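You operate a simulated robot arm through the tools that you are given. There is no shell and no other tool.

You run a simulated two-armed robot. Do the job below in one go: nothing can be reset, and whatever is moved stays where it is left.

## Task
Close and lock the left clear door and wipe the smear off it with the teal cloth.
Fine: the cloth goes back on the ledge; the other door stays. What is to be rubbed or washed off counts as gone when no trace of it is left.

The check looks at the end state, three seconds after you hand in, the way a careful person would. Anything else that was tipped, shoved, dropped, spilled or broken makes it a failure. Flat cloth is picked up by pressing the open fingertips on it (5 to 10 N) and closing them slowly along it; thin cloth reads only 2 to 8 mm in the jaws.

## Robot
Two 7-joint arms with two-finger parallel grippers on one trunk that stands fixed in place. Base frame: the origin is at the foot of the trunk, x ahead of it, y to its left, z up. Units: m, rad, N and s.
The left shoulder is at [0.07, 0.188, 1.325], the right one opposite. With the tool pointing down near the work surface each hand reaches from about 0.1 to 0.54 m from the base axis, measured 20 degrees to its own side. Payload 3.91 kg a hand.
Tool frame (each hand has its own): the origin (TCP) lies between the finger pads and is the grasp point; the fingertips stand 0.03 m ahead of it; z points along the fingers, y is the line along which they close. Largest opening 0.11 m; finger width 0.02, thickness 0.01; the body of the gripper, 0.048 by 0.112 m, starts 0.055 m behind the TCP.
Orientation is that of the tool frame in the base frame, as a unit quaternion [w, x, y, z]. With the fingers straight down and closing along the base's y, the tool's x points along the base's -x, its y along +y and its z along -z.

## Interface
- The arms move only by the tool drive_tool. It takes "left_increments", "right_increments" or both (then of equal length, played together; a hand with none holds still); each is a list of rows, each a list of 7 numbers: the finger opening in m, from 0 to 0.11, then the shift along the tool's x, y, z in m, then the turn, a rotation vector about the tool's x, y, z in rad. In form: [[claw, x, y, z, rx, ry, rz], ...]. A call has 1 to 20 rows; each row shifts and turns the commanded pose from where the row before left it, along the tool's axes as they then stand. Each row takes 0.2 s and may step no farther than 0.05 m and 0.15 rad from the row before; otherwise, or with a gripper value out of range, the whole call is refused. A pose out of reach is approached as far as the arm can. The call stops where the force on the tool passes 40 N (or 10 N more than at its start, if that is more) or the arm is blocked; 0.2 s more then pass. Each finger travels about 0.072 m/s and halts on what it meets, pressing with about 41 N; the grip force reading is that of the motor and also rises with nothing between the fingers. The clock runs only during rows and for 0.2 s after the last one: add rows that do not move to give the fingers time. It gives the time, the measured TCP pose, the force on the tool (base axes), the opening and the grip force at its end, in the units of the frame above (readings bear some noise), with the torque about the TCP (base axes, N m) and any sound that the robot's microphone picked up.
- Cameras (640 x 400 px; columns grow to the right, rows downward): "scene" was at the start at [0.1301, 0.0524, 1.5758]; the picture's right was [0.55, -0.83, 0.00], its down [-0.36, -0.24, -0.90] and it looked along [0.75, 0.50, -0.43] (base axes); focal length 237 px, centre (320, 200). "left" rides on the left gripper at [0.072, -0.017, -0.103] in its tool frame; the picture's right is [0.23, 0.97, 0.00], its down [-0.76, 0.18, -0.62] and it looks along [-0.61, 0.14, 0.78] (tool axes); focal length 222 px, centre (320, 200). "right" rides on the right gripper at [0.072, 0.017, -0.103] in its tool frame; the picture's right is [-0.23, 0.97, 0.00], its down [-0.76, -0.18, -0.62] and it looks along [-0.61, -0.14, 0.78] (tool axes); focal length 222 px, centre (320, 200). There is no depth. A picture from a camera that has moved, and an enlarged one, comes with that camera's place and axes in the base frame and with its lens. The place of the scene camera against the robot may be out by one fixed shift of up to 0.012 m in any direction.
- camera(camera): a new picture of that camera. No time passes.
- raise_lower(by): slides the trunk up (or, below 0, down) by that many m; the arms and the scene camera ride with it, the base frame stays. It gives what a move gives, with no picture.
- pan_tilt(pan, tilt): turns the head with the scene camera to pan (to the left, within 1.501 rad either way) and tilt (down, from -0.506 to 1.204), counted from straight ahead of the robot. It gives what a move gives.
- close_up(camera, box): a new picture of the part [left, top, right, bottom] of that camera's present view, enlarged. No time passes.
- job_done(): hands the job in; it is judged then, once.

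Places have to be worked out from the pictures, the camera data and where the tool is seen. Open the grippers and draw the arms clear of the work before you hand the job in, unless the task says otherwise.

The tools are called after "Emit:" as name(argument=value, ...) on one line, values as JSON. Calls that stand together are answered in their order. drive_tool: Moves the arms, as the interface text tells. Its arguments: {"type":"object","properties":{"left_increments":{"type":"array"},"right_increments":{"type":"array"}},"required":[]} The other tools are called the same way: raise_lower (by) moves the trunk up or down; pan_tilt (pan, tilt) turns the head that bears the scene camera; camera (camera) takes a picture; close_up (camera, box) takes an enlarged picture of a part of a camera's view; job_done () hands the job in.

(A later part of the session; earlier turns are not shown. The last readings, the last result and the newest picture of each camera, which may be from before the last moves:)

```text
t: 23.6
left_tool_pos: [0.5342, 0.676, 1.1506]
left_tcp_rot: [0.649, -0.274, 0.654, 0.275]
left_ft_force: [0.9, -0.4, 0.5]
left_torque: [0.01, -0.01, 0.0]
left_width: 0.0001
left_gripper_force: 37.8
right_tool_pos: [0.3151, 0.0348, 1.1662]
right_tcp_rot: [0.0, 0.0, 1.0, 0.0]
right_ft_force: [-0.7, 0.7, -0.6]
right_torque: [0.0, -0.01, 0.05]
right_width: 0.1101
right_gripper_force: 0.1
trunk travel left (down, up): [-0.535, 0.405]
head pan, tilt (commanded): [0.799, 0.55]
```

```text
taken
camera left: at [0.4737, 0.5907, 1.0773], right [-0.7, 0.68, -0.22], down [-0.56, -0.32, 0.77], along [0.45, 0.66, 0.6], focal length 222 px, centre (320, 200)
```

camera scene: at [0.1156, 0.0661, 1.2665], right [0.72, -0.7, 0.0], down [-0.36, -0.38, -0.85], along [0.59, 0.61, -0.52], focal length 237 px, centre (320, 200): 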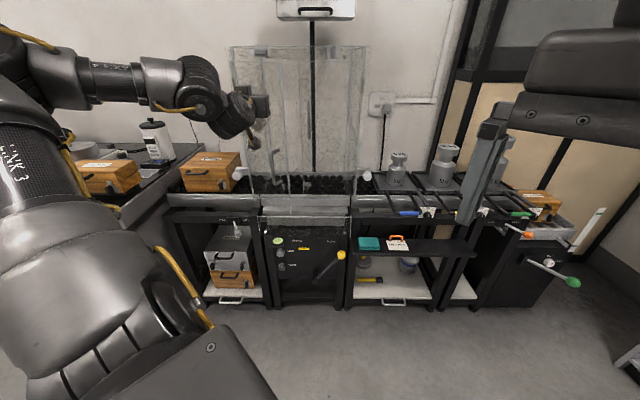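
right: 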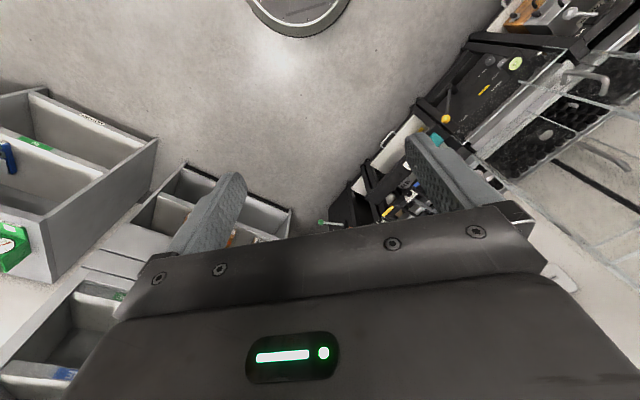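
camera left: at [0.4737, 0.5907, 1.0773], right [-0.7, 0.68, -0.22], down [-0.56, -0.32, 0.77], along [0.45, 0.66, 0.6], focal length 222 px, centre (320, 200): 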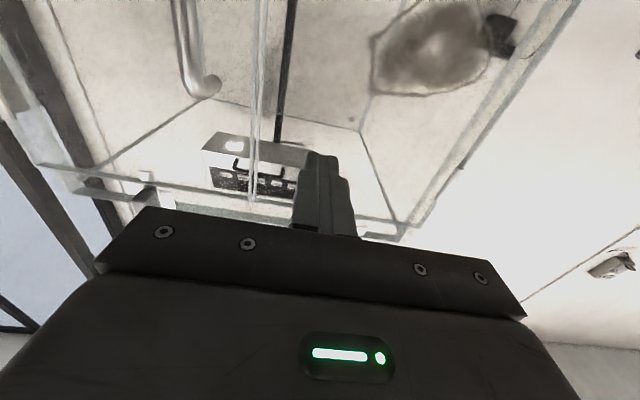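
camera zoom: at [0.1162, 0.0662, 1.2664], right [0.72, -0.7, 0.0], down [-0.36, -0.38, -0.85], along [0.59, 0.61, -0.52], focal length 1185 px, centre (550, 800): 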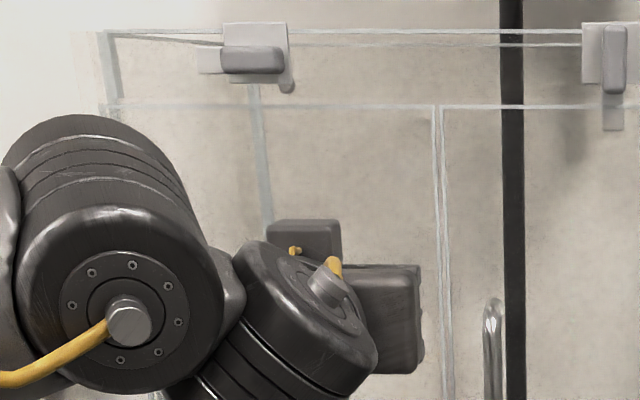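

The door stays closed. Next I go for the latch: back off a bit more, rise to z≈1.27, shift left to lateral −0.174, and open the fingers partly.

Emit:
drive_tool(left_increments=[[0.02, 0, 0, -0.02, 0, 0, 0], [0.04, -0.03, 0.012, 0, 0, 0, 0], [0.06, -0.03, 0.012, 0, 0, 0, 0], [0.06, -0.03, 0.012, 0, 0, 0, 0], [0.06, -0.027, 0.012, 0, 0, 0, 0], [0.06, 0, 0, 0, 0, 0, 0]])

Emit:
camera(camera="left")

Emit:
camera(camera="scene")

```text
t: 25.0
left_tool_pos: [0.4873, 0.6939, 1.2694]
left_tcp_rot: [0.649, -0.273, 0.655, 0.276]
left_ft_force: [0.2, 0.4, -0.5]
left_torque: [0.03, -0.01, 0.0]
left_width: 0.0601
left_gripper_force: 0.0
right_tool_pos: [0.3155, 0.0355, 1.166]
right_tcp_rot: [0.0, 0.0, 1.0, 0.001]
right_ft_force: [-1.5, -0.6, 0.1]
right_torque: [-0.01, -0.01, -0.01]
right_width: 0.1101
right_gripper_force: 0.1
trunk travel left (down, up): [-0.535, 0.405]
head pan, tilt (commanded): [0.799, 0.55]
```

```text
taken
camera left: at [0.4271, 0.6099, 1.1977], right [-0.7, 0.68, -0.22], down [-0.56, -0.32, 0.77], along [0.45, 0.66, 0.6], focal length 222 px, centre (320, 200)
```

left: 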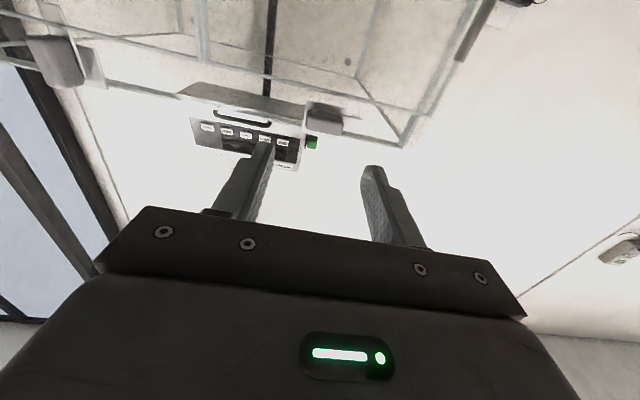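

```text
taken
camera scene: at [0.1165, 0.0661, 1.2664], right [0.72, -0.7, 0.0], down [-0.36, -0.38, -0.85], along [0.59, 0.61, -0.52], focal length 237 px, centre (320, 200)
```

scene: 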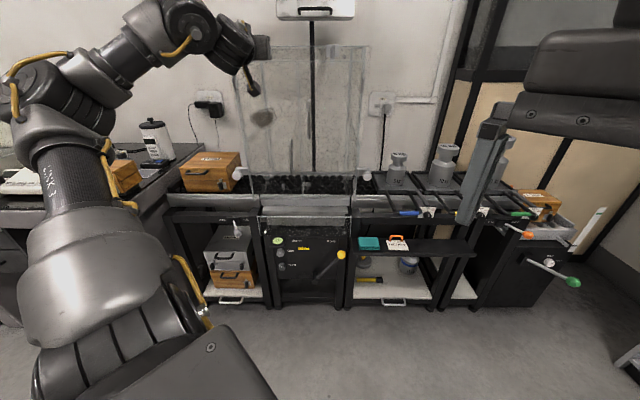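

The left latch is now visible in the wrist camera around (325,120). I zoom in to measure it.

Emit:
close_up(camera="left", box=[270, 80, 390, 155])

Emit:
close_up(camera="left", box=[0, 10, 120, 85])

```text
5.33 times, centred on (330, 118) of left
camera zoom: at [0.4271, 0.6099, 1.1977], right [-0.7, 0.68, -0.22], down [-0.56, -0.32, 0.77], along [0.45, 0.66, 0.6], focal length 1185 px, centre (267, 640)
```

zoom: 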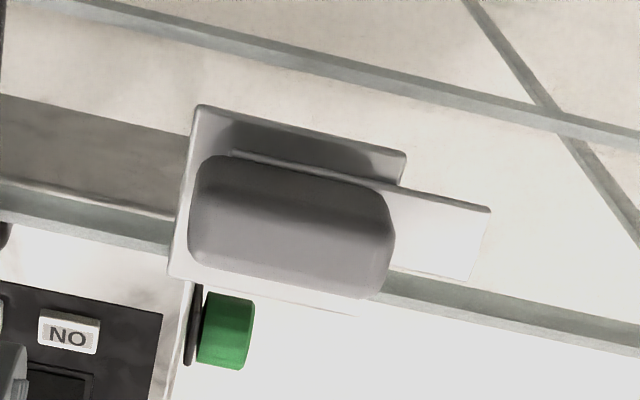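

```text
5.33 times, centred on (60, 48) of left
camera zoom: at [0.4271, 0.6099, 1.1977], right [-0.7, 0.68, -0.22], down [-0.56, -0.32, 0.77], along [0.45, 0.66, 0.6], focal length 1185 px, centre (1707, 1013)
```

zoom: 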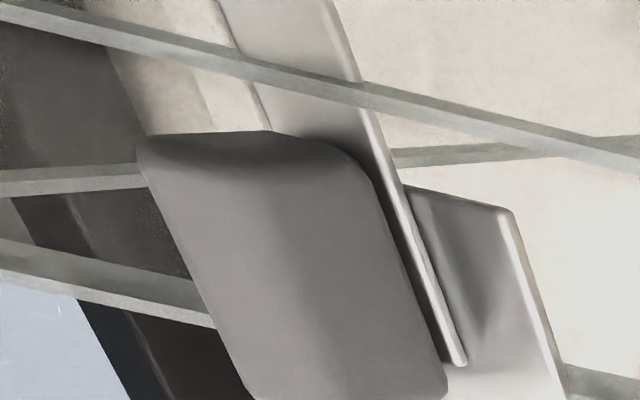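

Measured with the wrist camera: knob axis at lateral ≈ −0.174, z≈1.263; the knob is about 31×13 mm and protrudes about 20 mm (front at X≈0.788). I now roll the tool +90° so the fingers close vertically, staying 5 cm away from the latch.

Emit:
drive_tool(left_increments=[[0.06, 0, 0, 0, 0, 0, 0.1428], [0.06, 0, 0, 0, 0, 0, 0.1428], [0.06, 0, 0, 0, 0, 0, 0.1428], [0.06, 0, 0, 0, 0, 0, 0.1428], [0.06, 0, 0, 0, 0, 0, 0.1428], [0.06, 0, 0, 0, 0, 0, 0.1428], [0.06, 0, 0, 0, 0, 0, 0.1428], [0.06, 0, 0, 0, 0, 0, 0.1428], [0.06, 0, 0, 0, 0, 0, 0.1428], [0.06, 0, 0, 0, 0, 0, 0.1428], [0.06, 0, 0, 0, 0, 0, 0.1428], [0.06, 0, 0, 0, 0, 0, 0]])

Emit:
camera(camera="left")

Emit:
camera(camera="scene")

```text
t: 27.6
left_tool_pos: [0.4879, 0.6954, 1.2684]
left_tcp_rot: [0.263, 0.27, 0.656, 0.654]
left_ft_force: [0.6, -0.8, 0.3]
left_torque: [0.04, -0.01, -0.01]
left_width: 0.0597
left_gripper_force: 0.0
right_tool_pos: [0.3146, 0.0357, 1.1665]
right_tcp_rot: [0.001, 0.0, 1.0, 0.001]
right_ft_force: [-0.4, 0.5, -0.3]
right_torque: [0.01, -0.03, 0.01]
right_width: 0.1098
right_gripper_force: 0.1
trunk travel left (down, up): [-0.535, 0.405]
head pan, tilt (commanded): [0.799, 0.55]
```

```text
taken
camera left: at [0.363, 0.6722, 1.2514], right [-0.15, 0.16, 0.98], down [0.11, -0.98, 0.18], along [0.98, 0.14, 0.13], focal length 222 px, centre (320, 200)
```

left: 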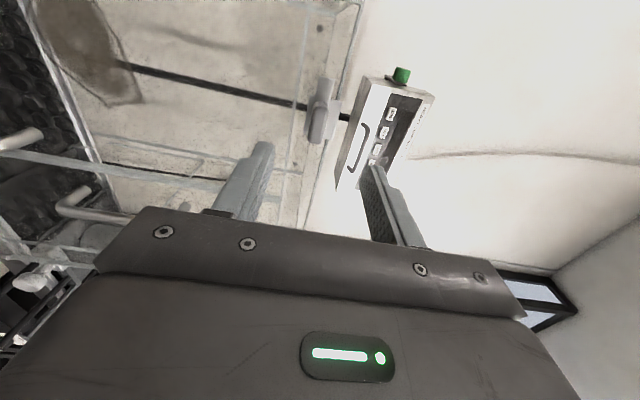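

```text
taken
camera scene: at [0.116, 0.0659, 1.2664], right [0.72, -0.7, 0.0], down [-0.36, -0.38, -0.85], along [0.59, 0.61, -0.52], focal length 237 px, centre (320, 200)
```

scene: 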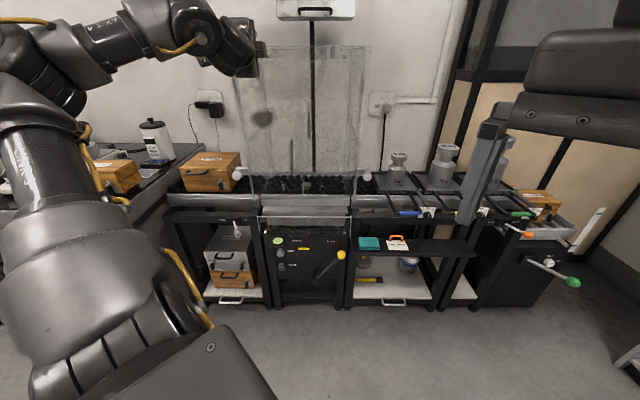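

Rolled correctly, with the fingers now closing vertically. I zoom the wrist camera on the knob for a second triangulation.

Emit:
close_up(camera="left", box=[260, 65, 380, 140])

Emit:
close_up(camera="left", box=[200, 60, 440, 210])

```text
5.33 times, centred on (320, 102) of left
camera zoom: at [0.363, 0.6722, 1.2514], right [-0.15, 0.16, 0.98], down [0.11, -0.98, 0.18], along [0.98, 0.14, 0.13], focal length 1185 px, centre (320, 720)
```

zoom: 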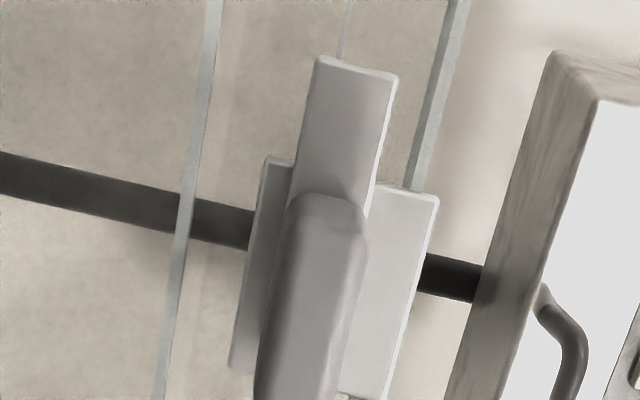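

```text
2.67 times, centred on (320, 135) of left
camera zoom: at [0.363, 0.6722, 1.2514], right [-0.15, 0.16, 0.98], down [0.11, -0.98, 0.18], along [0.98, 0.14, 0.13], focal length 592 px, centre (320, 373)
```

zoom: 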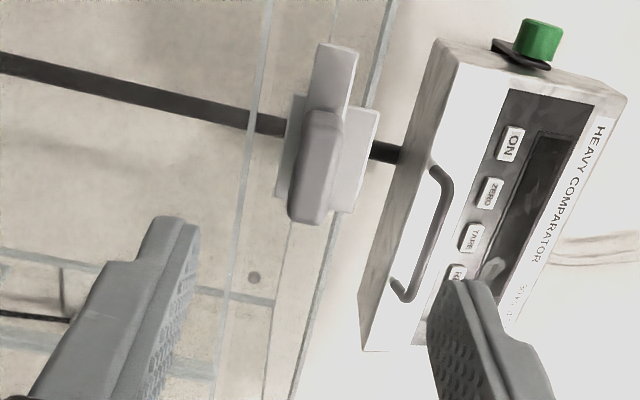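

Two wrist views put the latch pivot at about lateral −0.174, z≈1.265, with the plate at X≈0.82. I make the small alignment and advance 5.5 cm (fingertips to X≈0.796), then look again.

Emit:
drive_tool(left_increments=[[0.05, 0.0015, -0.0035, 0.015, 0, 0, 0], [0.05, 0, 0, 0.02, 0, 0, 0], [0.05, 0, 0, 0.01, 0, 0, 0], [0.05, 0, 0, 0.01, 0, 0, 0], [0.05, 0, 0, 0, 0, 0, 0]])

Emit:
close_up(camera="left", box=[200, 60, 440, 210])

Emit:
close_up(camera="scene", box=[220, 30, 300, 80])

```text
t: 28.8
left_tool_pos: [0.5243, 0.735, 1.2626]
left_tcp_rot: [0.264, 0.269, 0.656, 0.654]
left_ft_force: [-0.3, -0.2, -1.0]
left_torque: [0.0, -0.03, 0.02]
left_width: 0.0502
left_gripper_force: 0.1
right_tool_pos: [0.314, 0.0355, 1.166]
right_tcp_rot: [0.001, -0.001, 1.0, 0.0]
right_ft_force: [-0.2, 0.1, -0.5]
right_torque: [0.0, 0.01, -0.02]
right_width: 0.1101
right_gripper_force: 0.3
trunk travel left (down, up): [-0.535, 0.405]
head pan, tilt (commanded): [0.799, 0.55]
```

```text
2.67 times, centred on (320, 135) of left
camera zoom: at [0.4003, 0.712, 1.2462], right [-0.16, 0.16, 0.97], down [0.11, -0.98, 0.18], along [0.98, 0.14, 0.13], focal length 592 px, centre (320, 373)
```

zoom: 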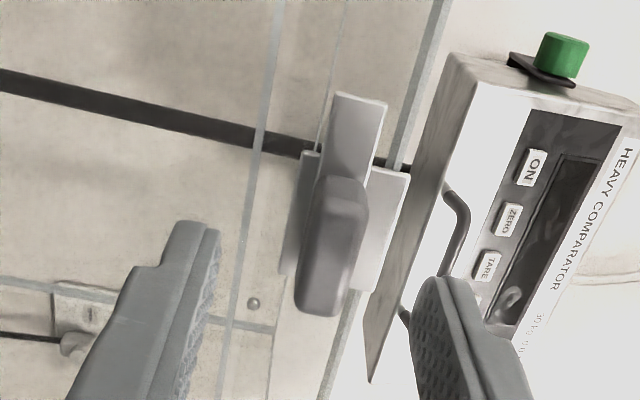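

```text
8.00 times, centred on (260, 55) of scene
camera zoom: at [0.1157, 0.0657, 1.2665], right [0.72, -0.7, 0.0], down [-0.36, -0.37, -0.85], along [0.59, 0.61, -0.52], focal length 1896 px, centre (800, 1360)
```

zoom: 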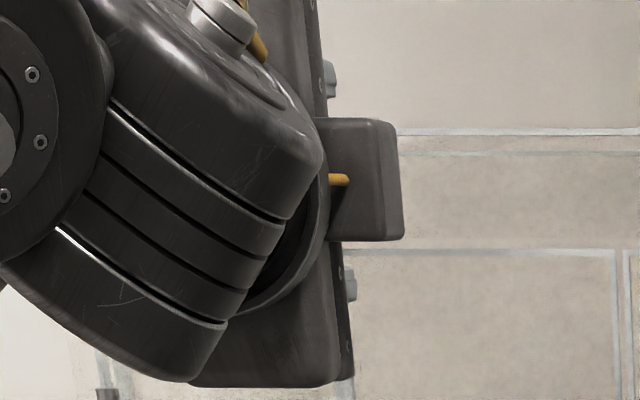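

The fingers straddle the knob, but the knob's front sits about 1 cm beyond the fingertips. I advance 1.7 cm in small steps (fingertips to X≈0.811, just short of the door face).

Emit:
drive_tool(left_increments=[[0.05, 0, 0.001, 0.006, 0, 0, 0], [0.05, 0, 0, 0.006, 0, 0, 0], [0.05, 0, 0, 0.005, 0, 0, 0], [0.05, 0, 0, 0, 0, 0, 0]])

Emit:
close_up(camera="left", box=[200, 60, 440, 210])

```text
t: 29.8
left_tool_pos: [0.5358, 0.7471, 1.2658]
left_tcp_rot: [0.265, 0.268, 0.656, 0.654]
left_ft_force: [0.5, -0.5, 0.0]
left_torque: [0.01, -0.01, -0.02]
left_width: 0.0501
left_gripper_force: 0.1
right_tool_pos: [0.3149, 0.0352, 1.1661]
right_tcp_rot: [0.0, -0.001, 1.0, 0.0]
right_ft_force: [0.2, -0.6, 0.0]
right_torque: [0.0, 0.04, 0.0]
right_width: 0.1099
right_gripper_force: 0.1
trunk travel left (down, up): [-0.535, 0.405]
head pan, tilt (commanded): [0.799, 0.55]
```

```text
2.67 times, centred on (320, 135) of left
camera zoom: at [0.4117, 0.7246, 1.2487], right [-0.16, 0.16, 0.97], down [0.11, -0.98, 0.18], along [0.98, 0.14, 0.14], focal length 592 px, centre (320, 373)
```

zoom: 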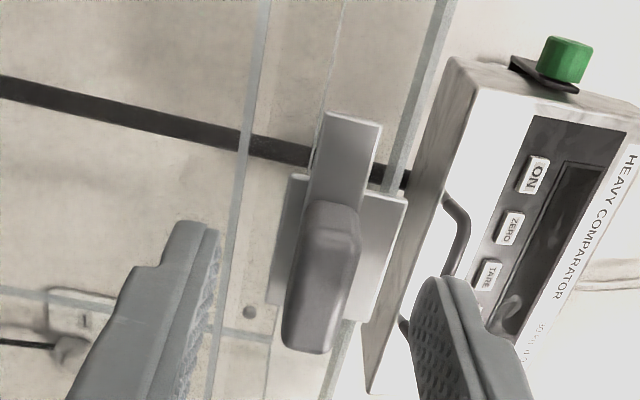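

The knob is now between the pads with about 8 mm overlap. I close the fingers on it gradually.

Emit:
drive_tool(left_increments=[[0.04, 0, 0, 0, 0, 0, 0], [0.03, 0, 0, 0, 0, 0, 0], [0.022, 0, 0, 0, 0, 0, 0], [0.016, 0, 0, 0, 0, 0, 0], [0.012, 0, 0, 0, 0, 0, 0], [0.008, 0, 0, 0, 0, 0, 0], [0.004, 0, 0, 0, 0, 0, 0], [0.0, 0, 0, 0, 0, 0, 0]])

Emit:
close_up(camera="left", box=[200, 60, 440, 210])

```text
t: 31.6
left_tool_pos: [0.5365, 0.746, 1.2662]
left_tcp_rot: [0.264, 0.268, 0.657, 0.653]
left_ft_force: [-0.2, -0.6, -1.6]
left_torque: [0.1, -0.33, 0.01]
left_width: 0.0138
left_gripper_force: 45.1
right_tool_pos: [0.3149, 0.0359, 1.1665]
right_tcp_rot: [0.0, 0.0, 1.0, 0.0]
right_ft_force: [0.6, 0.7, 0.4]
right_torque: [0.01, -0.02, -0.01]
right_width: 0.1099
right_gripper_force: 0.0
trunk travel left (down, up): [-0.535, 0.405]
head pan, tilt (commanded): [0.799, 0.55]
```

```text
2.67 times, centred on (320, 135) of left
camera zoom: at [0.4118, 0.7246, 1.2484], right [-0.16, 0.16, 0.97], down [0.11, -0.98, 0.18], along [0.98, 0.14, 0.13], focal length 592 px, centre (320, 373)
```

zoom: 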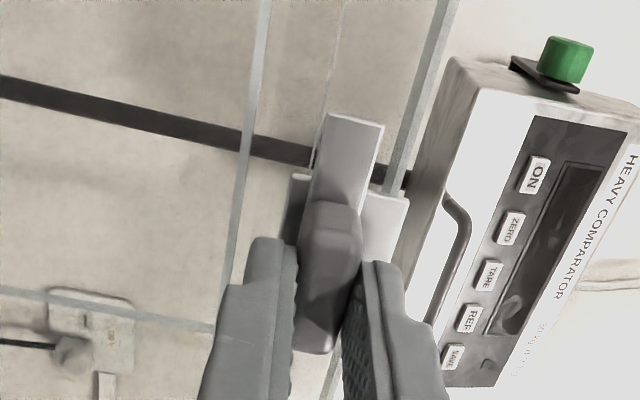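

Gripped at 13.8 mm, matching the knob thickness. Now I turn it: the bolt must go from left to down, which is a negative rotation about tool z. I do the first half and check.

Emit:
drive_tool(left_increments=[[0.0, 0, 0, 0, 0, 0, -0.12], [0.0, 0, 0, 0, 0, 0, -0.12], [0.0, 0, 0, 0, 0, 0, -0.12], [0.0, 0, 0, 0, 0, 0, -0.12], [0.0, 0, 0, 0, 0, 0, -0.12], [0.0, 0, 0, 0, 0, 0, 0]])

Emit:
camera(camera="left")

```text
t: 33.0
left_tool_pos: [0.5356, 0.7478, 1.2652]
left_tcp_rot: [0.447, 0.062, 0.706, 0.546]
left_ft_force: [0.9, 1.7, 4.5]
left_torque: [-0.15, 0.21, 0.28]
left_width: 0.0136
left_gripper_force: 44.6
right_tool_pos: [0.3149, 0.0349, 1.1666]
right_tcp_rot: [0.0, -0.001, 1.0, 0.0]
right_ft_force: [-0.1, -0.3, -0.1]
right_torque: [0.0, 0.01, 0.02]
right_width: 0.11
right_gripper_force: 0.0
trunk travel left (down, up): [-0.535, 0.405]
head pan, tilt (commanded): [0.799, 0.55]
```

```text
taken
camera left: at [0.4274, 0.7091, 1.2107], right [-0.52, 0.52, 0.68], down [-0.05, -0.81, 0.58], along [0.85, 0.27, 0.45], focal length 222 px, centre (320, 200)
```

left: 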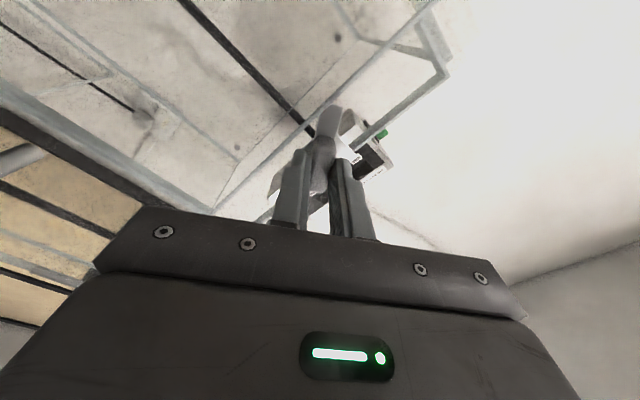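

The knob turns with the gripper with low torque. I continue the remaining ~0.97 rad.

Emit:
drive_tool(left_increments=[[0.0, 0, 0, 0, 0, 0, -0.12], [0.0, 0, 0, 0, 0, 0, -0.12], [0.0, 0, 0, 0, 0, 0, -0.12], [0.0, 0, 0, 0, 0, 0, -0.12], [0.0, 0, 0, 0, 0, 0, -0.12], [0.0, 0, 0, 0, 0, 0, -0.12], [0.0, 0, 0, 0, 0, 0, -0.12], [0.0, 0, 0, 0, 0, 0, -0.12], [0.0, 0, 0, 0, 0, 0, 0]])

Emit:
camera(camera="left")

Emit:
close_up(camera="scene", box=[220, 30, 300, 80])

```text
t: 35.0
left_tool_pos: [0.5362, 0.7488, 1.2666]
left_tcp_rot: [0.649, -0.273, 0.653, 0.278]
left_ft_force: [5.2, 13.8, 18.4]
left_torque: [-0.11, 0.15, -0.48]
left_width: 0.0138
left_gripper_force: 44.5
right_tool_pos: [0.3143, 0.0352, 1.1657]
right_tcp_rot: [0.001, 0.001, 1.0, -0.001]
right_ft_force: [0.1, -0.1, 0.1]
right_torque: [0.02, 0.01, -0.04]
right_width: 0.11
right_gripper_force: 0.0
trunk travel left (down, up): [-0.535, 0.405]
head pan, tilt (commanded): [0.799, 0.55]
```

```text
taken
camera left: at [0.4744, 0.6631, 1.193], right [-0.7, 0.68, -0.22], down [-0.55, -0.33, 0.77], along [0.45, 0.66, 0.61], focal length 222 px, centre (320, 200)
```

left: 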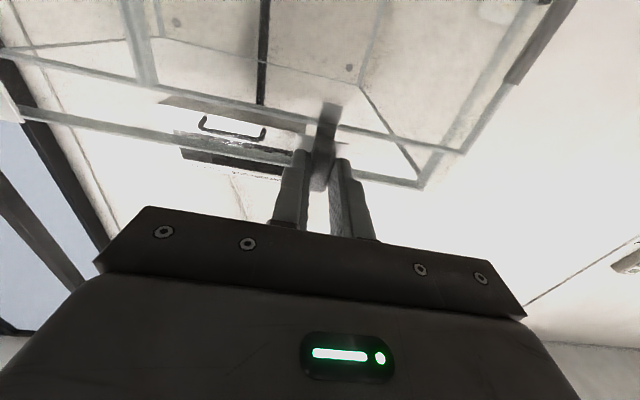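

```text
8.00 times, centred on (260, 55) of scene
camera zoom: at [0.1152, 0.0668, 1.2666], right [0.72, -0.7, 0.0], down [-0.36, -0.38, -0.85], along [0.59, 0.61, -0.52], focal length 1896 px, centre (800, 1360)
```

zoom: 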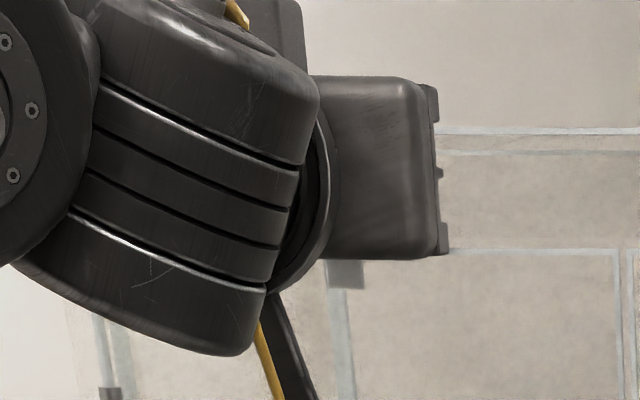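

The bolt now points down over the door. I zoom in to check its alignment before releasing.

Emit:
close_up(camera="left", box=[250, 80, 410, 180])

```text
4.00 times, centred on (330, 130) of left
camera zoom: at [0.4744, 0.6631, 1.193], right [-0.7, 0.68, -0.22], down [-0.55, -0.33, 0.77], along [0.45, 0.66, 0.61], focal length 888 px, centre (280, 480)
```

zoom: 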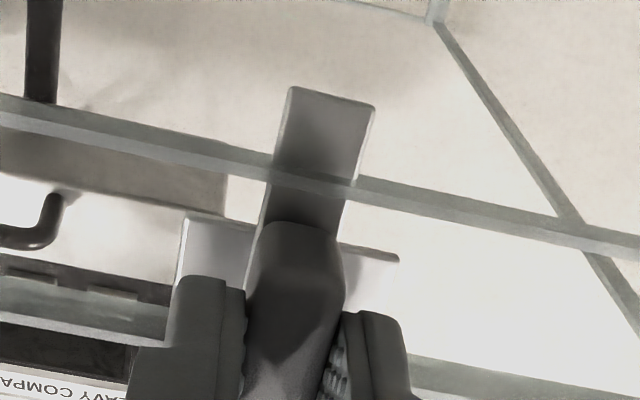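

The glass edge seems to cross the bolt in this view, so I compare with the right latch, the known locked reference, using strong zooms from the scene camera.

Emit:
close_up(camera="scene", box=[316, 40, 348, 60])

Emit:
close_up(camera="left", box=[0, 40, 160, 140])

```text
16.00 times, centred on (332, 50) of scene
camera zoom: at [0.1152, 0.0668, 1.2666], right [0.72, -0.7, 0.0], down [-0.36, -0.38, -0.85], along [0.59, 0.61, -0.52], focal length 3791 px, centre (128, 2600)
```

zoom: 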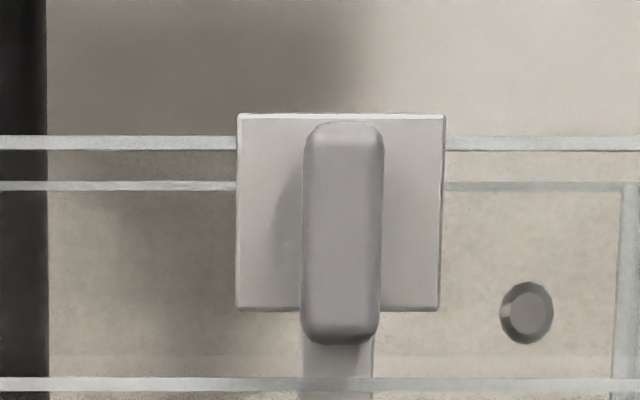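

```text
4.00 times, centred on (80, 90) of left
camera zoom: at [0.4744, 0.6631, 1.193], right [-0.7, 0.68, -0.22], down [-0.55, -0.33, 0.77], along [0.45, 0.66, 0.61], focal length 888 px, centre (1280, 640)
```

zoom: 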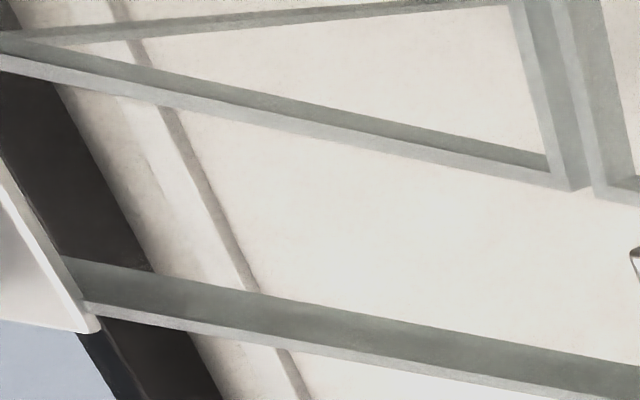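

In the right (locked) latch the glass edge crosses the bolt in the same way, so the two latches now match. I release the knob by opening the fingers, then back off.

Emit:
drive_tool(left_increments=[[0.02, 0, 0, 0, 0, 0, 0], [0.03, 0, 0, 0, 0, 0, 0], [0.04, 0, 0, 0, 0, 0, 0], [0.04, 0, 0, -0.015, 0, 0, 0], [0.04, 0, 0, -0.03, 0, 0, 0], [0.04, 0, 0, -0.03, 0, 0, 0], [0.04, 0, 0, 0, 0, 0, 0]])

Emit:
close_up(camera="left", box=[0, 0, 400, 250])

Emit:
close_up(camera="scene", box=[230, 40, 358, 120])

```text
t: 36.6
left_tool_pos: [0.4861, 0.6922, 1.2633]
left_tcp_rot: [0.648, -0.271, 0.655, 0.278]
left_ft_force: [0.3, 0.4, 0.4]
left_torque: [-0.01, -0.04, -0.02]
left_width: 0.0398
left_gripper_force: 0.0
right_tool_pos: [0.314, 0.0362, 1.1656]
right_tcp_rot: [0.001, 0.0, 1.0, 0.0]
right_ft_force: [0.7, -0.2, 0.5]
right_torque: [-0.01, 0.03, 0.0]
right_width: 0.11
right_gripper_force: 0.0
trunk travel left (down, up): [-0.535, 0.405]
head pan, tilt (commanded): [0.799, 0.55]
```

```text
1.60 times, centred on (200, 125) of left
camera zoom: at [0.4239, 0.6078, 1.1907], right [-0.7, 0.68, -0.21], down [-0.55, -0.33, 0.77], along [0.45, 0.66, 0.6], focal length 355 px, centre (512, 320)
```

zoom: 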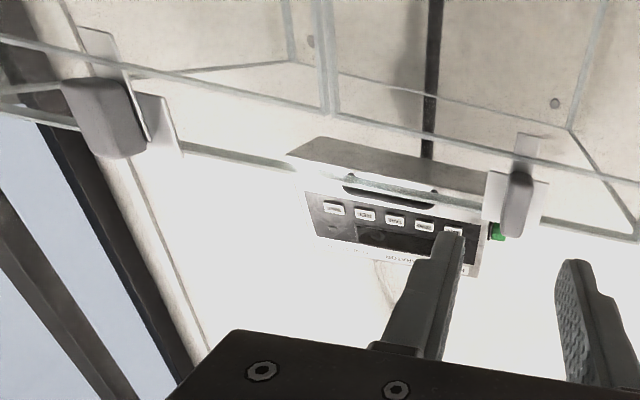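

```text
5.00 times, centred on (294, 80) of scene
camera zoom: at [0.1165, 0.0666, 1.2664], right [0.72, -0.7, 0.0], down [-0.36, -0.38, -0.85], along [0.59, 0.61, -0.52], focal length 1185 px, centre (450, 800)
```

zoom: 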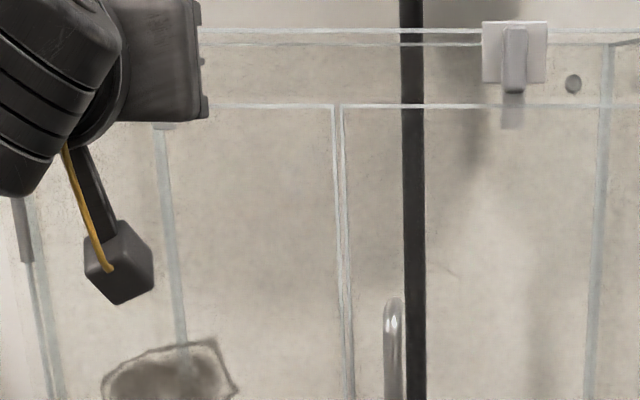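

Both latches now hang vertically in the same way. To verify the lock I'll gently test the door by its handle: move down in front of the handle at lateral ≈ −0.098, z≈0.94.

Emit:
drive_tool(left_increments=[[0.06, 0.04, -0.009, 0, 0, 0, 0], [0.06, 0.04, -0.009, 0, 0, 0, 0], [0.06, 0.04, -0.009, 0, 0, 0, 0], [0.06, 0.04, -0.009, 0, 0, 0, 0], [0.06, 0.04, -0.009, 0, 0, 0, 0], [0.06, 0.04, -0.009, 0, 0, 0, 0], [0.06, 0.04, -0.009, 0, 0, 0, 0], [0.06, 0.04, -0.009, 0, 0, 0, 0], [0.06, 0, 0, 0, 0, 0, 0]])

Emit:
camera(camera="left")

Emit:
close_up(camera="scene", box=[220, 30, 380, 130])

Emit:
camera(camera="scene")

```text
t: 38.6
left_tool_pos: [0.5307, 0.6458, 0.9449]
left_tcp_rot: [0.648, -0.271, 0.655, 0.279]
left_ft_force: [-0.7, 0.3, -0.2]
left_torque: [0.03, 0.01, 0.02]
left_width: 0.0602
left_gripper_force: 0.1
right_tool_pos: [0.3147, 0.0356, 1.1654]
right_tcp_rot: [0.001, -0.001, 1.0, -0.002]
right_ft_force: [-0.5, -0.4, 0.1]
right_torque: [-0.02, -0.06, 0.01]
right_width: 0.1099
right_gripper_force: 0.0
trunk travel left (down, up): [-0.535, 0.405]
head pan, tilt (commanded): [0.799, 0.55]
```

```text
taken
camera left: at [0.4687, 0.5606, 0.8718], right [-0.7, 0.68, -0.21], down [-0.55, -0.33, 0.77], along [0.45, 0.66, 0.6], focal length 222 px, centre (320, 200)
```

left: 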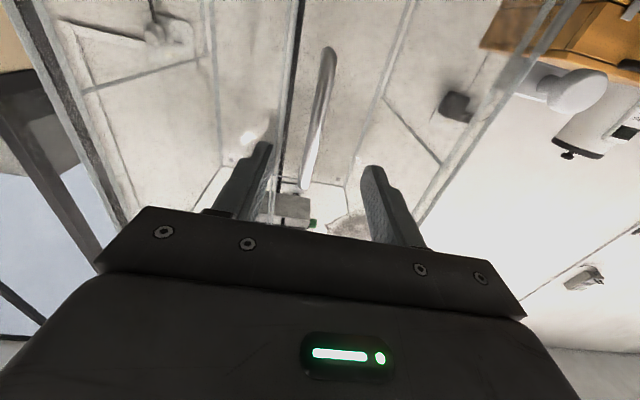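

```text
4.00 times, centred on (300, 80) of scene
camera zoom: at [0.1146, 0.0668, 1.2665], right [0.72, -0.7, 0.0], down [-0.36, -0.38, -0.85], along [0.59, 0.61, -0.52], focal length 948 px, centre (400, 680)
```

zoom: 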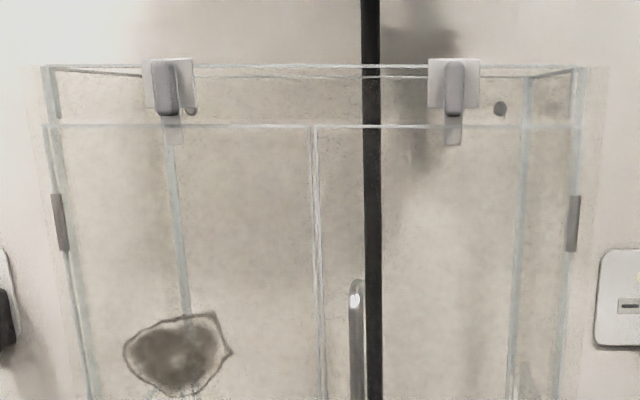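

```text
taken
camera scene: at [0.1146, 0.0668, 1.2665], right [0.72, -0.7, 0.0], down [-0.36, -0.38, -0.85], along [0.59, 0.61, -0.52], focal length 237 px, centre (320, 200)
```

scene: 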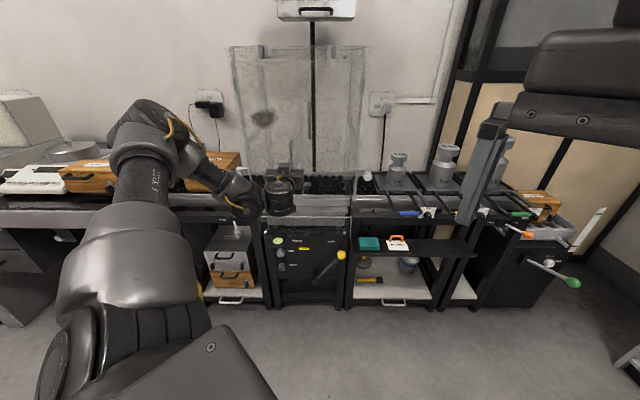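

The left bolt looks different from the right one below the door edge. I zoom in hard on both.

Emit:
close_up(camera="scene", box=[246, 38, 286, 63])

Emit:
close_up(camera="scene", box=[312, 38, 352, 63])

```text
16.00 times, centred on (266, 50) of scene
camera zoom: at [0.1146, 0.0668, 1.2665], right [0.72, -0.7, 0.0], down [-0.36, -0.38, -0.85], along [0.59, 0.61, -0.52], focal length 3791 px, centre (1184, 2592)
```

zoom: 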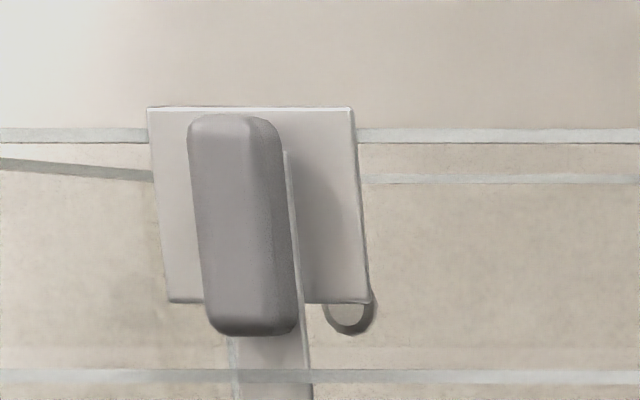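

```text
16.00 times, centred on (332, 50) of scene
camera zoom: at [0.1146, 0.0668, 1.2665], right [0.72, -0.7, 0.0], down [-0.36, -0.38, -0.85], along [0.59, 0.61, -0.52], focal length 3791 px, centre (128, 2592)
```

zoom: 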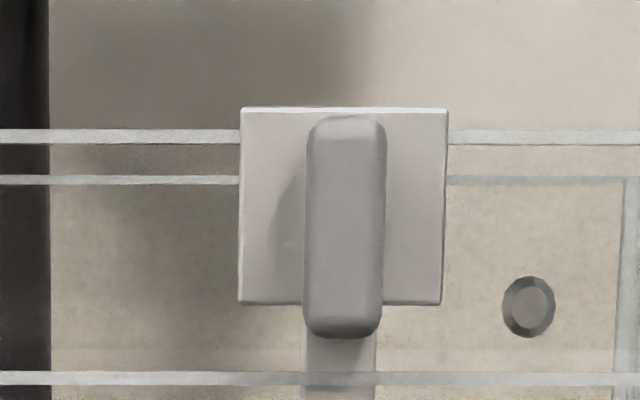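

The left latch now matches the right one exactly. Next the gentle pull test: the handle bar appears between the open fingers, so I zoom to align before advancing.

Emit:
close_up(camera="left", box=[220, 20, 460, 220])

```text
2.00 times, centred on (340, 120) of left
camera zoom: at [0.4687, 0.5606, 0.8718], right [-0.7, 0.68, -0.21], down [-0.55, -0.33, 0.77], along [0.45, 0.66, 0.6], focal length 444 px, centre (280, 360)
```

zoom: 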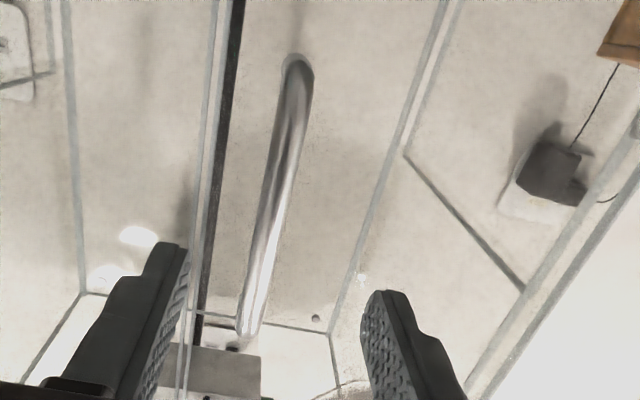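

The bar is about 5 mm to the right of the tool axis. I shift and advance 5 cm so the pads straddle the bar.

Emit:
drive_tool(left_increments=[[0.06, 0, -0.005, 0.015, 0, 0, 0], [0.06, 0, 0, 0.015, 0, 0, 0], [0.06, 0, 0, 0.01, 0, 0, 0], [0.06, 0, 0, 0.01, 0, 0, 0], [0.06, 0, 0, 0, 0, 0, 0]])

Emit:
close_up(camera="left", box=[220, 20, 460, 220])

```text
t: 39.8
left_tool_pos: [0.5707, 0.6773, 0.9453]
left_tcp_rot: [0.648, -0.271, 0.655, 0.279]
left_ft_force: [0.9, 0.2, 0.7]
left_torque: [-0.04, 0.03, 0.01]
left_width: 0.0598
left_gripper_force: 0.1
right_tool_pos: [0.3152, 0.0351, 1.1666]
right_tcp_rot: [0.0, 0.0, 1.0, 0.0]
right_ft_force: [-0.4, 0.6, -0.1]
right_torque: [0.03, -0.01, -0.02]
right_width: 0.1101
right_gripper_force: 0.1
trunk travel left (down, up): [-0.535, 0.405]
head pan, tilt (commanded): [0.799, 0.55]
```

```text
2.00 times, centred on (340, 120) of left
camera zoom: at [0.5096, 0.593, 0.8722], right [-0.7, 0.68, -0.21], down [-0.55, -0.33, 0.77], along [0.45, 0.65, 0.6], focal length 444 px, centre (280, 360)
```

zoom: 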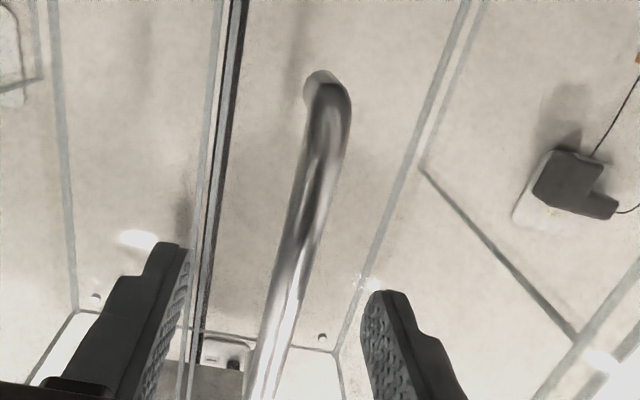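

The bar is between the pads. I close on it and then pull back 3 mm to see whether the door resists.

Emit:
drive_tool(left_increments=[[0.04, 0, 0, 0, 0, 0, 0], [0.03, 0, 0, 0, 0, 0, 0], [0.02, 0, 0, 0, 0, 0, 0], [0.012, 0, 0, 0, 0, 0, 0], [0.006, 0, 0, 0, 0, 0, 0], [0.0, 0, 0, 0, 0, 0, 0], [0.0, 0, 0, 0, 0, 0, 0]])

Emit:
close_up(camera="left", box=[220, 20, 460, 220])

```text
t: 41.4
left_tool_pos: [0.5697, 0.6799, 0.945]
left_tcp_rot: [0.649, -0.272, 0.654, 0.278]
left_ft_force: [-6.6, 8.6, 2.4]
left_torque: [-0.42, -0.44, 0.31]
left_width: 0.0117
left_gripper_force: 45.4
right_tool_pos: [0.3128, 0.0362, 1.167]
right_tcp_rot: [0.001, -0.001, 1.0, -0.001]
right_ft_force: [-0.5, 0.0, -0.2]
right_torque: [-0.01, 0.03, 0.01]
right_width: 0.1097
right_gripper_force: 0.1
trunk travel left (down, up): [-0.535, 0.405]
head pan, tilt (commanded): [0.799, 0.55]
```

```text
2.00 times, centred on (340, 120) of left
camera zoom: at [0.5088, 0.5941, 0.8719], right [-0.7, 0.68, -0.22], down [-0.55, -0.33, 0.77], along [0.45, 0.66, 0.6], focal length 444 px, centre (280, 360)
```

zoom: 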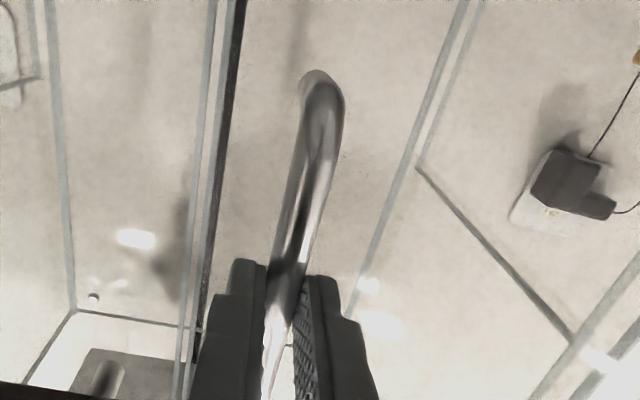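

The handle is held (11.7 mm). Now a gentle 3 mm pull, reading the force.

Emit:
drive_tool(left_increments=[[0.0, 0, 0, -0.0015, 0, 0, 0], [0.0, 0, 0, -0.0015, 0, 0, 0], [0.0, 0, 0, 0, 0, 0, 0]])

```text
t: 42.2
left_tool_pos: [0.5691, 0.677, 0.9459]
left_tcp_rot: [0.649, -0.273, 0.653, 0.278]
left_ft_force: [-0.2, 18.9, 7.1]
left_torque: [0.59, -1.19, 0.34]
left_width: 0.0114
left_gripper_force: 45.0
right_tool_pos: [0.3131, 0.0383, 1.1666]
right_tcp_rot: [0.001, 0.0, 1.0, -0.002]
right_ft_force: [-0.4, 0.1, -0.4]
right_torque: [0.0, 0.02, 0.02]
right_width: 0.1099
right_gripper_force: 0.0
trunk travel left (down, up): [-0.535, 0.405]
head pan, tilt (commanded): [0.799, 0.55]
```

The door resists with about 12 N now (before it swung at under 1 N), so it is locked. I return the 3 mm, release the handle and back away.

Emit:
drive_tool(left_increments=[[0.0, 0, 0, 0.003, 0, 0, 0], [0.02, 0, 0, 0, 0, 0, 0], [0.04, 0, 0, 0, 0, 0, 0], [0.06, 0, 0, 0, 0, 0, 0], [0.06, 0, 0, 0, 0, 0, 0], [0.06, 0, 0, -0.02, 0, 0, 0], [0.06, 0, 0, -0.03, 0, 0, 0], [0.06, 0, 0, -0.03, 0, 0, 0], [0.06, 0, 0, 0, 0, 0, 0]])

Emit:
close_up(camera="scene", box=[220, 30, 380, 130])

Emit:
camera(camera="scene")

```text
t: 44.2
left_tool_pos: [0.5141, 0.6225, 0.9445]
left_tcp_rot: [0.648, -0.272, 0.655, 0.278]
left_ft_force: [0.4, 1.0, 0.3]
left_torque: [0.01, 0.04, -0.04]
left_width: 0.0601
left_gripper_force: 0.0
right_tool_pos: [0.3125, 0.0376, 1.1668]
right_tcp_rot: [0.001, 0.0, 1.0, -0.001]
right_ft_force: [0.1, -0.3, 0.4]
right_torque: [-0.03, -0.05, -0.06]
right_width: 0.11
right_gripper_force: 0.0
trunk travel left (down, up): [-0.535, 0.405]
head pan, tilt (commanded): [0.799, 0.55]
```

```text
4.00 times, centred on (300, 80) of scene
camera zoom: at [0.1146, 0.068, 1.2665], right [0.72, -0.7, 0.0], down [-0.36, -0.38, -0.85], along [0.59, 0.61, -0.52], focal length 948 px, centre (400, 680)
```

zoom: 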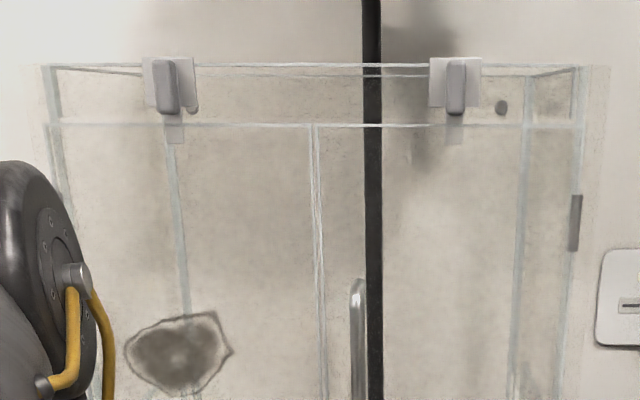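

```text
taken
camera scene: at [0.1146, 0.068, 1.2665], right [0.72, -0.7, 0.0], down [-0.36, -0.38, -0.85], along [0.59, 0.61, -0.52], focal length 237 px, centre (320, 200)
```

scene: 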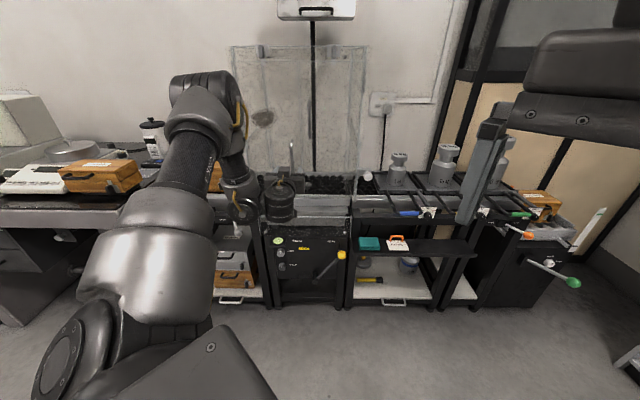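

The left bolt is over the door just like the right one: closed and locked. Next is the cloth. I pitch the tool about 50° downward and back off a little, then move right toward the ledge.

Emit:
drive_tool(left_increments=[[0.06, 0, 0, -0.01, 0, 0.145, 0], [0.06, 0, 0, -0.01, 0, 0.145, 0], [0.06, 0, 0, 0, 0, 0.145, 0], [0.06, 0, 0, 0, 0, 0.145, 0], [0.06, 0, 0, 0, 0, 0.145, 0], [0.06, 0, 0, 0, 0, 0.145, 0], [0.06, 0, -0.04, 0, 0, 0, 0], [0.06, 0, -0.04, 0, 0, 0, 0], [0.06, 0, -0.04, 0, 0, 0, 0], [0.06, 0, -0.04, 0, 0, 0, 0], [0.06, 0, -0.04, 0, 0, 0, 0], [0.06, 0, -0.04, 0, 0, 0, 0], [0.06, 0, 0, 0, 0, 0, 0]])

Emit:
camera(camera="scene")

Emit:
camera(camera="left")

```text
t: 47.0
left_tool_pos: [0.5153, 0.4479, 0.8833]
left_tcp_rot: [0.462, -0.33, 0.8, 0.195]
left_ft_force: [-0.2, -0.3, 0.5]
left_torque: [0.05, -0.01, 0.03]
left_width: 0.0601
left_gripper_force: 0.2
left hand out of reach, approached as far as the arm can: row 1, 2, 3, 4, 5, 6, 7, 8, 9, 10, 11, 12
right_tool_pos: [0.314, 0.037, 1.1671]
right_tcp_rot: [0.0, 0.0, 1.0, -0.001]
right_ft_force: [0.1, -0.1, -0.2]
right_torque: [0.02, -0.02, -0.03]
right_width: 0.1102
right_gripper_force: 0.0
trunk travel left (down, up): [-0.535, 0.405]
head pan, tilt (commanded): [0.799, 0.55]
```

```text
taken
camera scene: at [0.1158, 0.0663, 1.2665], right [0.72, -0.7, 0.0], down [-0.36, -0.38, -0.85], along [0.59, 0.61, -0.52], focal length 237 px, centre (320, 200)
```

scene: 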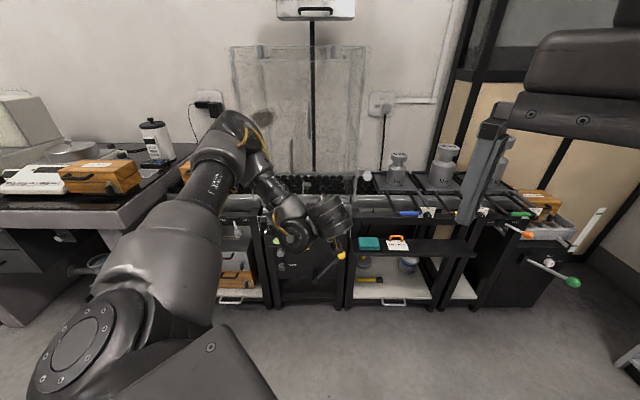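

```text
taken
camera left: at [0.4385, 0.3479, 0.8721], right [-0.77, 0.61, -0.19], down [-0.23, 0.01, 0.97], along [0.59, 0.79, 0.14], focal length 222 px, centre (320, 200)
```

left: 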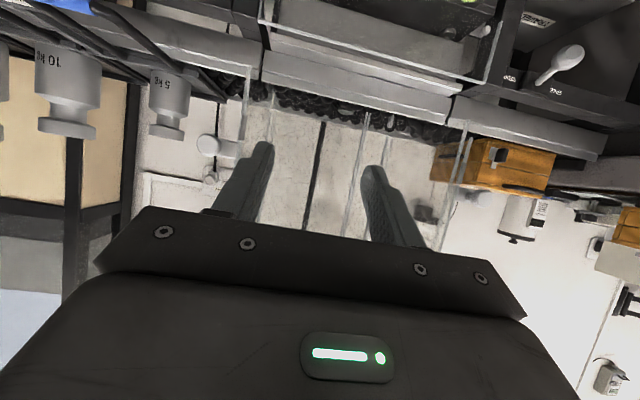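

The pitch stopped at about 30° because of joint limits; the TCP is at X≈0.55, lateral 0.02. I keep this orientation and move right and down toward the cloth to see if reach improves.

Emit:
drive_tool(left_increments=[[0.06, 0.0217, -0.038, 0.0125, 0, 0, 0], [0.06, 0.0217, -0.038, 0.0125, 0, 0, 0], [0.06, 0.0217, -0.038, 0.0125, 0, 0, 0], [0.06, 0.0217, -0.038, 0.0125, 0, 0, 0], [0.06, 0.0217, -0.038, 0.0125, 0, 0, 0], [0.06, 0, 0, 0, 0, 0, 0]])

Emit:
camera(camera="scene")

```text
t: 48.4
left_tool_pos: [0.4889, 0.4154, 0.8443]
left_tcp_rot: [0.456, -0.333, 0.801, 0.197]
left_ft_force: [-0.1, -0.1, 0.7]
left_torque: [0.0, -0.01, 0.01]
left_width: 0.0599
left_gripper_force: 0.1
left hand out of reach, approached as far as the arm can: row 1, 2, 3, 4, 5
right_tool_pos: [0.314, 0.0361, 1.1664]
right_tcp_rot: [-0.001, 0.0, 1.0, 0.001]
right_ft_force: [0.0, 0.8, 0.2]
right_torque: [0.0, -0.03, -0.01]
right_width: 0.1098
right_gripper_force: 0.1
trunk travel left (down, up): [-0.535, 0.405]
head pan, tilt (commanded): [0.799, 0.55]
```

```text
taken
camera scene: at [0.116, 0.0663, 1.2664], right [0.72, -0.7, 0.0], down [-0.36, -0.38, -0.85], along [0.59, 0.61, -0.52], focal length 237 px, centre (320, 200)
```

scene: 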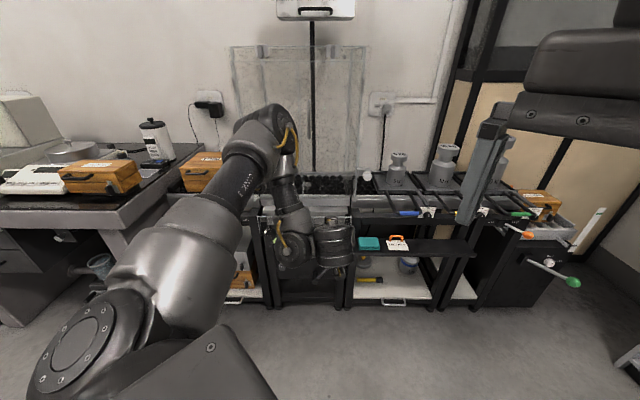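

The hand is too close to the body here (folded arm). I move forward to X≈0.66 first, where the reach was good before.

Emit:
drive_tool(left_increments=[[0.06, -0.015, 0, 0.026, 0, 0, 0], [0.06, -0.015, 0, 0.026, 0, 0, 0], [0.06, -0.015, 0, 0.026, 0, 0, 0], [0.06, -0.015, 0, 0.026, 0, 0, 0], [0.06, -0.015, 0, 0.026, 0, 0, 0], [0.06, 0, 0, 0, 0, 0, 0]])

Emit:
camera(camera="scene")

```text
t: 49.8
left_tool_pos: [0.4999, 0.4899, 0.8866]
left_tcp_rot: [0.455, -0.335, 0.801, 0.2]
left_ft_force: [-0.3, 0.0, -0.4]
left_torque: [0.01, 0.04, -0.01]
left_width: 0.0599
left_gripper_force: 0.1
left hand out of reach, approached as far as the arm can: row 1, 2, 3, 4, 5
right_tool_pos: [0.3167, 0.0345, 1.1665]
right_tcp_rot: [0.0, 0.0, 1.0, 0.0]
right_ft_force: [0.1, -1.3, 0.3]
right_torque: [-0.03, 0.05, -0.02]
right_width: 0.11
right_gripper_force: 0.1
trunk travel left (down, up): [-0.535, 0.405]
head pan, tilt (commanded): [0.799, 0.55]
```

```text
taken
camera scene: at [0.1161, 0.066, 1.2664], right [0.72, -0.7, 0.0], down [-0.36, -0.37, -0.85], along [0.59, 0.61, -0.52], focal length 237 px, centre (320, 200)
```

scene: 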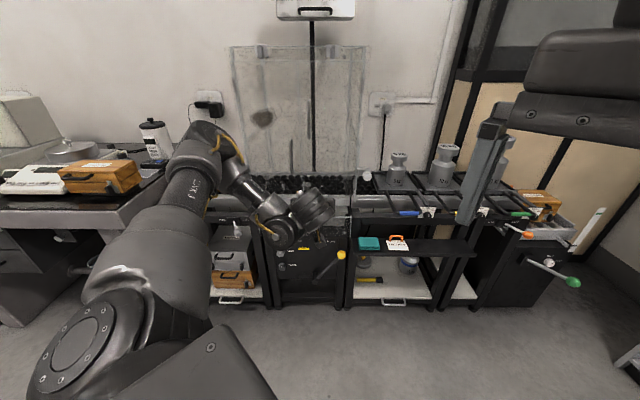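

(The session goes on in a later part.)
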